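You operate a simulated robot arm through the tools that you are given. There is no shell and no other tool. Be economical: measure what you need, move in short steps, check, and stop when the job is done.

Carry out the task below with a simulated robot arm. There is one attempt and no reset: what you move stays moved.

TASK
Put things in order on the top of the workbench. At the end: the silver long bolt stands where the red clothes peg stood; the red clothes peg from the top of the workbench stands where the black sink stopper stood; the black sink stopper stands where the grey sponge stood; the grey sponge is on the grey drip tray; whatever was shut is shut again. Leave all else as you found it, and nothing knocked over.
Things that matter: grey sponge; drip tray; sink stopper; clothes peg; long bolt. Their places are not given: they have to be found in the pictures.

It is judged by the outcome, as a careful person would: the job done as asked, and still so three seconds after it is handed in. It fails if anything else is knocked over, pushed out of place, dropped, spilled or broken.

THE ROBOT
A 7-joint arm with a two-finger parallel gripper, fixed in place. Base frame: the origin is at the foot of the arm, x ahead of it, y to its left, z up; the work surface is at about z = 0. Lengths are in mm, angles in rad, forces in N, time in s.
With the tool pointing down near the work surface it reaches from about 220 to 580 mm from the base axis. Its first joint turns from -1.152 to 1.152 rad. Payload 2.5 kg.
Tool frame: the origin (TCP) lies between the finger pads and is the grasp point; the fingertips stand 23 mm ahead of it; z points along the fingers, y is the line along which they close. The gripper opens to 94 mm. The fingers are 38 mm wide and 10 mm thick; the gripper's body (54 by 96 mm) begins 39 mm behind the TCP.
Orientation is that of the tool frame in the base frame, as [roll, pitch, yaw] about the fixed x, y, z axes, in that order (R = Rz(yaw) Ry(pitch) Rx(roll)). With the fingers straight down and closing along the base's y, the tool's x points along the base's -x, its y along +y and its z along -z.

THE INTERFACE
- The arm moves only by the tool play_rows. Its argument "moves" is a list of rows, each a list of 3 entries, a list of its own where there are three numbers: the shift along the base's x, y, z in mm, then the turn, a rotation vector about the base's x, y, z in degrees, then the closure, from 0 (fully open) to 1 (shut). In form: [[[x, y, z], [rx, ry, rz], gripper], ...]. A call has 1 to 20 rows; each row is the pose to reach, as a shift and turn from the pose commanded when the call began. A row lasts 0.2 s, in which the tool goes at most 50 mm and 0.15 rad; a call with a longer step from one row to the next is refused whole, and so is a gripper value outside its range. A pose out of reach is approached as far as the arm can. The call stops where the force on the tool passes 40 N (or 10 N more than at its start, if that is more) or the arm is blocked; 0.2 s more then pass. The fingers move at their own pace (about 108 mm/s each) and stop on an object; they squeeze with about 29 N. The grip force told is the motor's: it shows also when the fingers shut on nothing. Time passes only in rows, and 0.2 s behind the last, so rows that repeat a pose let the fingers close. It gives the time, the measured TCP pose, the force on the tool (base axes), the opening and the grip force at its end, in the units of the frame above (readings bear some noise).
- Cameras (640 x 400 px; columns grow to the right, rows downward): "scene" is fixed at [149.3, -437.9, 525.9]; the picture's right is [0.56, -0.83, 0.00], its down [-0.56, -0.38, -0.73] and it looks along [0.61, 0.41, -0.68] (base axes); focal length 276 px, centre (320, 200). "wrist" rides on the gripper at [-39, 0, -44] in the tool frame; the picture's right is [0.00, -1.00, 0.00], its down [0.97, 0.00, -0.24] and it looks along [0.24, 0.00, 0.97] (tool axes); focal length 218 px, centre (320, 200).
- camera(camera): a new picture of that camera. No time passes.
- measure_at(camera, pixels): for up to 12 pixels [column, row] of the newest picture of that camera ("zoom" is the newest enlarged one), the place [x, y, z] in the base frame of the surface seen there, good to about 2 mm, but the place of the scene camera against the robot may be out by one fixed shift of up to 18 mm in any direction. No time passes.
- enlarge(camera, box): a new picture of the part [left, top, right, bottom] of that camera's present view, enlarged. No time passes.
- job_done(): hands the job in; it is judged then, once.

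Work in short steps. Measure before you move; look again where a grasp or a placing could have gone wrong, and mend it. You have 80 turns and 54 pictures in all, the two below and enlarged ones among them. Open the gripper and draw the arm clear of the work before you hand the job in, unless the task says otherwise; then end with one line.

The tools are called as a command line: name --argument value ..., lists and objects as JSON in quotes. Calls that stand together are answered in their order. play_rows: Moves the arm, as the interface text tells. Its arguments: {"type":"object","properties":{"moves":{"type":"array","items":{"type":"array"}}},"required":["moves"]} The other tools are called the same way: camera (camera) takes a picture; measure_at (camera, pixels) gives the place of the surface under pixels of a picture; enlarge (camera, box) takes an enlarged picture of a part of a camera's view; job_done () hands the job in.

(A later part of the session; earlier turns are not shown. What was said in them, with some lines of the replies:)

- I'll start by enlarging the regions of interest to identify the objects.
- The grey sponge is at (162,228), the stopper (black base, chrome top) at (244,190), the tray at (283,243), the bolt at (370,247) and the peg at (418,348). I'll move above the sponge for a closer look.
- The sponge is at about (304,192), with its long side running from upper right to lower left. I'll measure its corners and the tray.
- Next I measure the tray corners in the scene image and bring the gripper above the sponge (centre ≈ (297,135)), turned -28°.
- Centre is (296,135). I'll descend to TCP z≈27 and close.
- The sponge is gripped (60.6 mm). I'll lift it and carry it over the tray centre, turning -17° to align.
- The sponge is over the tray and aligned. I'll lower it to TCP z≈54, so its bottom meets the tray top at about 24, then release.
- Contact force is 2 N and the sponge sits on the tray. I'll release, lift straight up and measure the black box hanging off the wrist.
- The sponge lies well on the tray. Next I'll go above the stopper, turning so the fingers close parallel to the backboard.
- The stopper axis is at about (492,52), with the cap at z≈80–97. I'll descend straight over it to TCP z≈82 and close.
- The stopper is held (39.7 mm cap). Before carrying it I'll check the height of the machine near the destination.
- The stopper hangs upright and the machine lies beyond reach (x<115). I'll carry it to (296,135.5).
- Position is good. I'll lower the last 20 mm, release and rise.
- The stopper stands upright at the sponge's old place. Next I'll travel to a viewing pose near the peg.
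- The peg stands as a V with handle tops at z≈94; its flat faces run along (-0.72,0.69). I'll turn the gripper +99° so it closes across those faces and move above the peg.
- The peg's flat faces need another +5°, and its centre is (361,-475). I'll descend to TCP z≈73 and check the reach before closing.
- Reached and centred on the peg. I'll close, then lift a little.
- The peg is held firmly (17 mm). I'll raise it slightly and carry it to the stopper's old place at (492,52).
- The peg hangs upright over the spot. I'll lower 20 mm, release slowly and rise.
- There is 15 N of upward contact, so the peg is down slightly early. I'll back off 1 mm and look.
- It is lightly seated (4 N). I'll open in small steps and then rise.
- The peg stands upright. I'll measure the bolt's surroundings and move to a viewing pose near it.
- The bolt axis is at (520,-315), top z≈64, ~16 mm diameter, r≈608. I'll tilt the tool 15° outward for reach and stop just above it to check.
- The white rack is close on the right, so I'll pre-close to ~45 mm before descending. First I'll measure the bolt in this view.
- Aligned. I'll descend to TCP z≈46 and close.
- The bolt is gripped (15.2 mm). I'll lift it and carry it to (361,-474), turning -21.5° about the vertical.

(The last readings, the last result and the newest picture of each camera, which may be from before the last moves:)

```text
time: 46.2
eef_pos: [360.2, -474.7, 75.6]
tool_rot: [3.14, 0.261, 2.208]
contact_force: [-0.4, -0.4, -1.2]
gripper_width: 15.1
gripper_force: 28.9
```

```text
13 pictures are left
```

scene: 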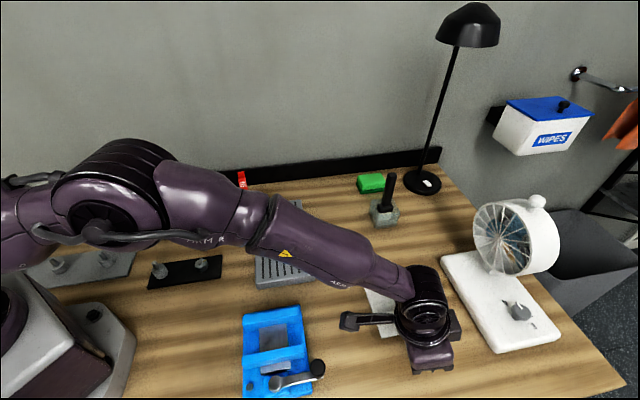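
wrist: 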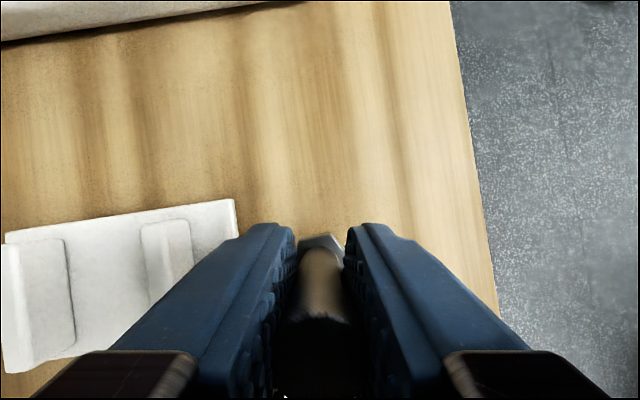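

I'll check that the box on the wrist clears the blue holder's crank before the final 30 mm.

measure_at --camera "scene" --pixels '[[318, 366], [349, 322], [345, 327], [300, 320], [285, 382]]'

```text
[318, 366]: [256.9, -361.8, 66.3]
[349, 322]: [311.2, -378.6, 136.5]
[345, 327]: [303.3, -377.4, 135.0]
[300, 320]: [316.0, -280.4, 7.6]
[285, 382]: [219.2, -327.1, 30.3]
```

The box stays above z≈95 and the crank tops out at 66, so it clears. I'll lower to contact.

play_rows --moves '[[[0, 0, -15], [0, 0, 0], 1], [[0, 0, -25], [0, 0, 0], 1], [[0, 0, -28], [0, 0, 0], 1], [[0, 0, -29], [0, 0, 0], 1], [[0, 0, -29], [0, 0, 0], 1]]'

```text
time: 47.4
eef_pos: [361.8, -474.6, 47.4]
tool_rot: [3.139, 0.264, 2.207]
contact_force: [0.5, -0.3, 3.6]
gripper_width: 15.3
gripper_force: 28.9
```

It touches at 3.6 N. I'll open moderately to avoid the rack and rise straight up.

play_rows --moves '[[[0, 0, -0.5], [0, 0, 0], 0.8], [[0, 0, -0.5], [0, 0, 0], 0.65], [[0, 0, -0.5], [0, 0, 0], 0.5], [[0, 0, -0.5], [0, 0, 0], 0.5], [[0, 0, 20], [0, 0, 0], 0.5], [[0, 0, 60], [0, 0, 0], 0.5], [[0, 0, 105], [0, 0, 0], 0.3], [[0, 0, 150], [0, 0, 0], 0], [[-20, 40, 160], [0, 0, 0], 0], [[-40, 80, 160], [0, 0, 0], 0], [[-40, 80, 160], [0, 0, 0], 0]]'

camera --camera "wrist"

camera --camera "scene"

```text
time: 49.8
eef_pos: [323.4, -393.2, 211.3]
tool_rot: [3.138, 0.263, 2.208]
contact_force: [0.7, 0.7, -0.6]
gripper_width: 94.0
gripper_force: 0.0
```

```text
12 pictures are left
```

wrist: 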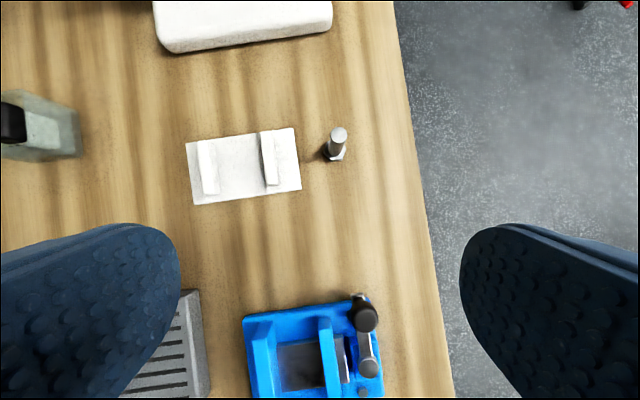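

```text
11 pictures are left
```

scene: 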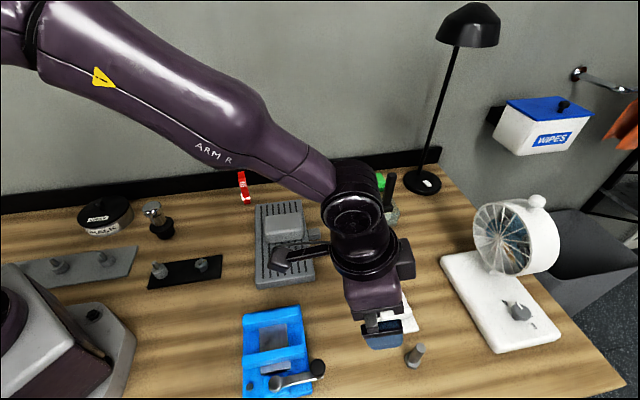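

The bolt stands where the peg was. I'll draw the arm back up, untilting, for a final check.

play_rows --moves '[[[5, 35, 20], [0, 0, 0], 0], [[10, 70, 40], [0, 0, 0], 0], [[15, 105, 60], [0, 0, 0], 0], [[20, 140, 80], [0, 0, 0], 0], [[25, 180, 95], [0, 0, 0], 0], [[20, 220, 105], [0, 0, 0], 0], [[10, 260, 110], [0, 0, 0], 0], [[-10, 300, 110], [0, 0, 0], 0], [[-10, 300, 110], [0, 0, 0], 0]]'

camera --camera "scene"

```text
time: 51.8
eef_pos: [311.1, -92.1, 314.8]
tool_rot: [3.14, 0.261, 2.209]
contact_force: [-0.6, 0.3, 0.2]
gripper_width: 93.9
gripper_force: 0.0
```

```text
10 pictures are left
```

scene: 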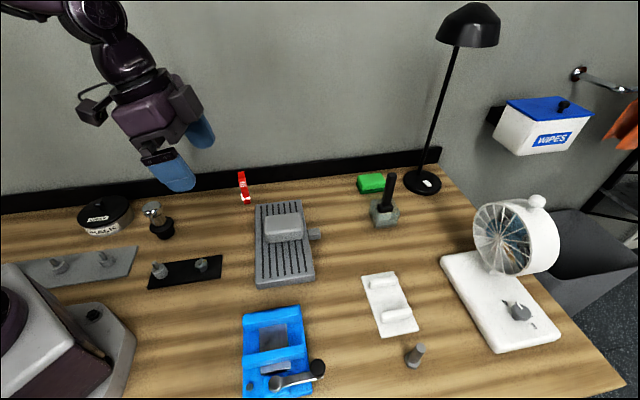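

All four objects are upright at their target places, and nothing else has moved. I'll hand in the job.

job_done

```text
The job is handed in.
```

The job is handed in: the sponge is on the drip tray, and the stopper, peg and bolt stand in the sponge's, stopper's and peg's old places. Nothing was knocked over, nothing shut was opened, and the gripper is open with the arm drawn clear.
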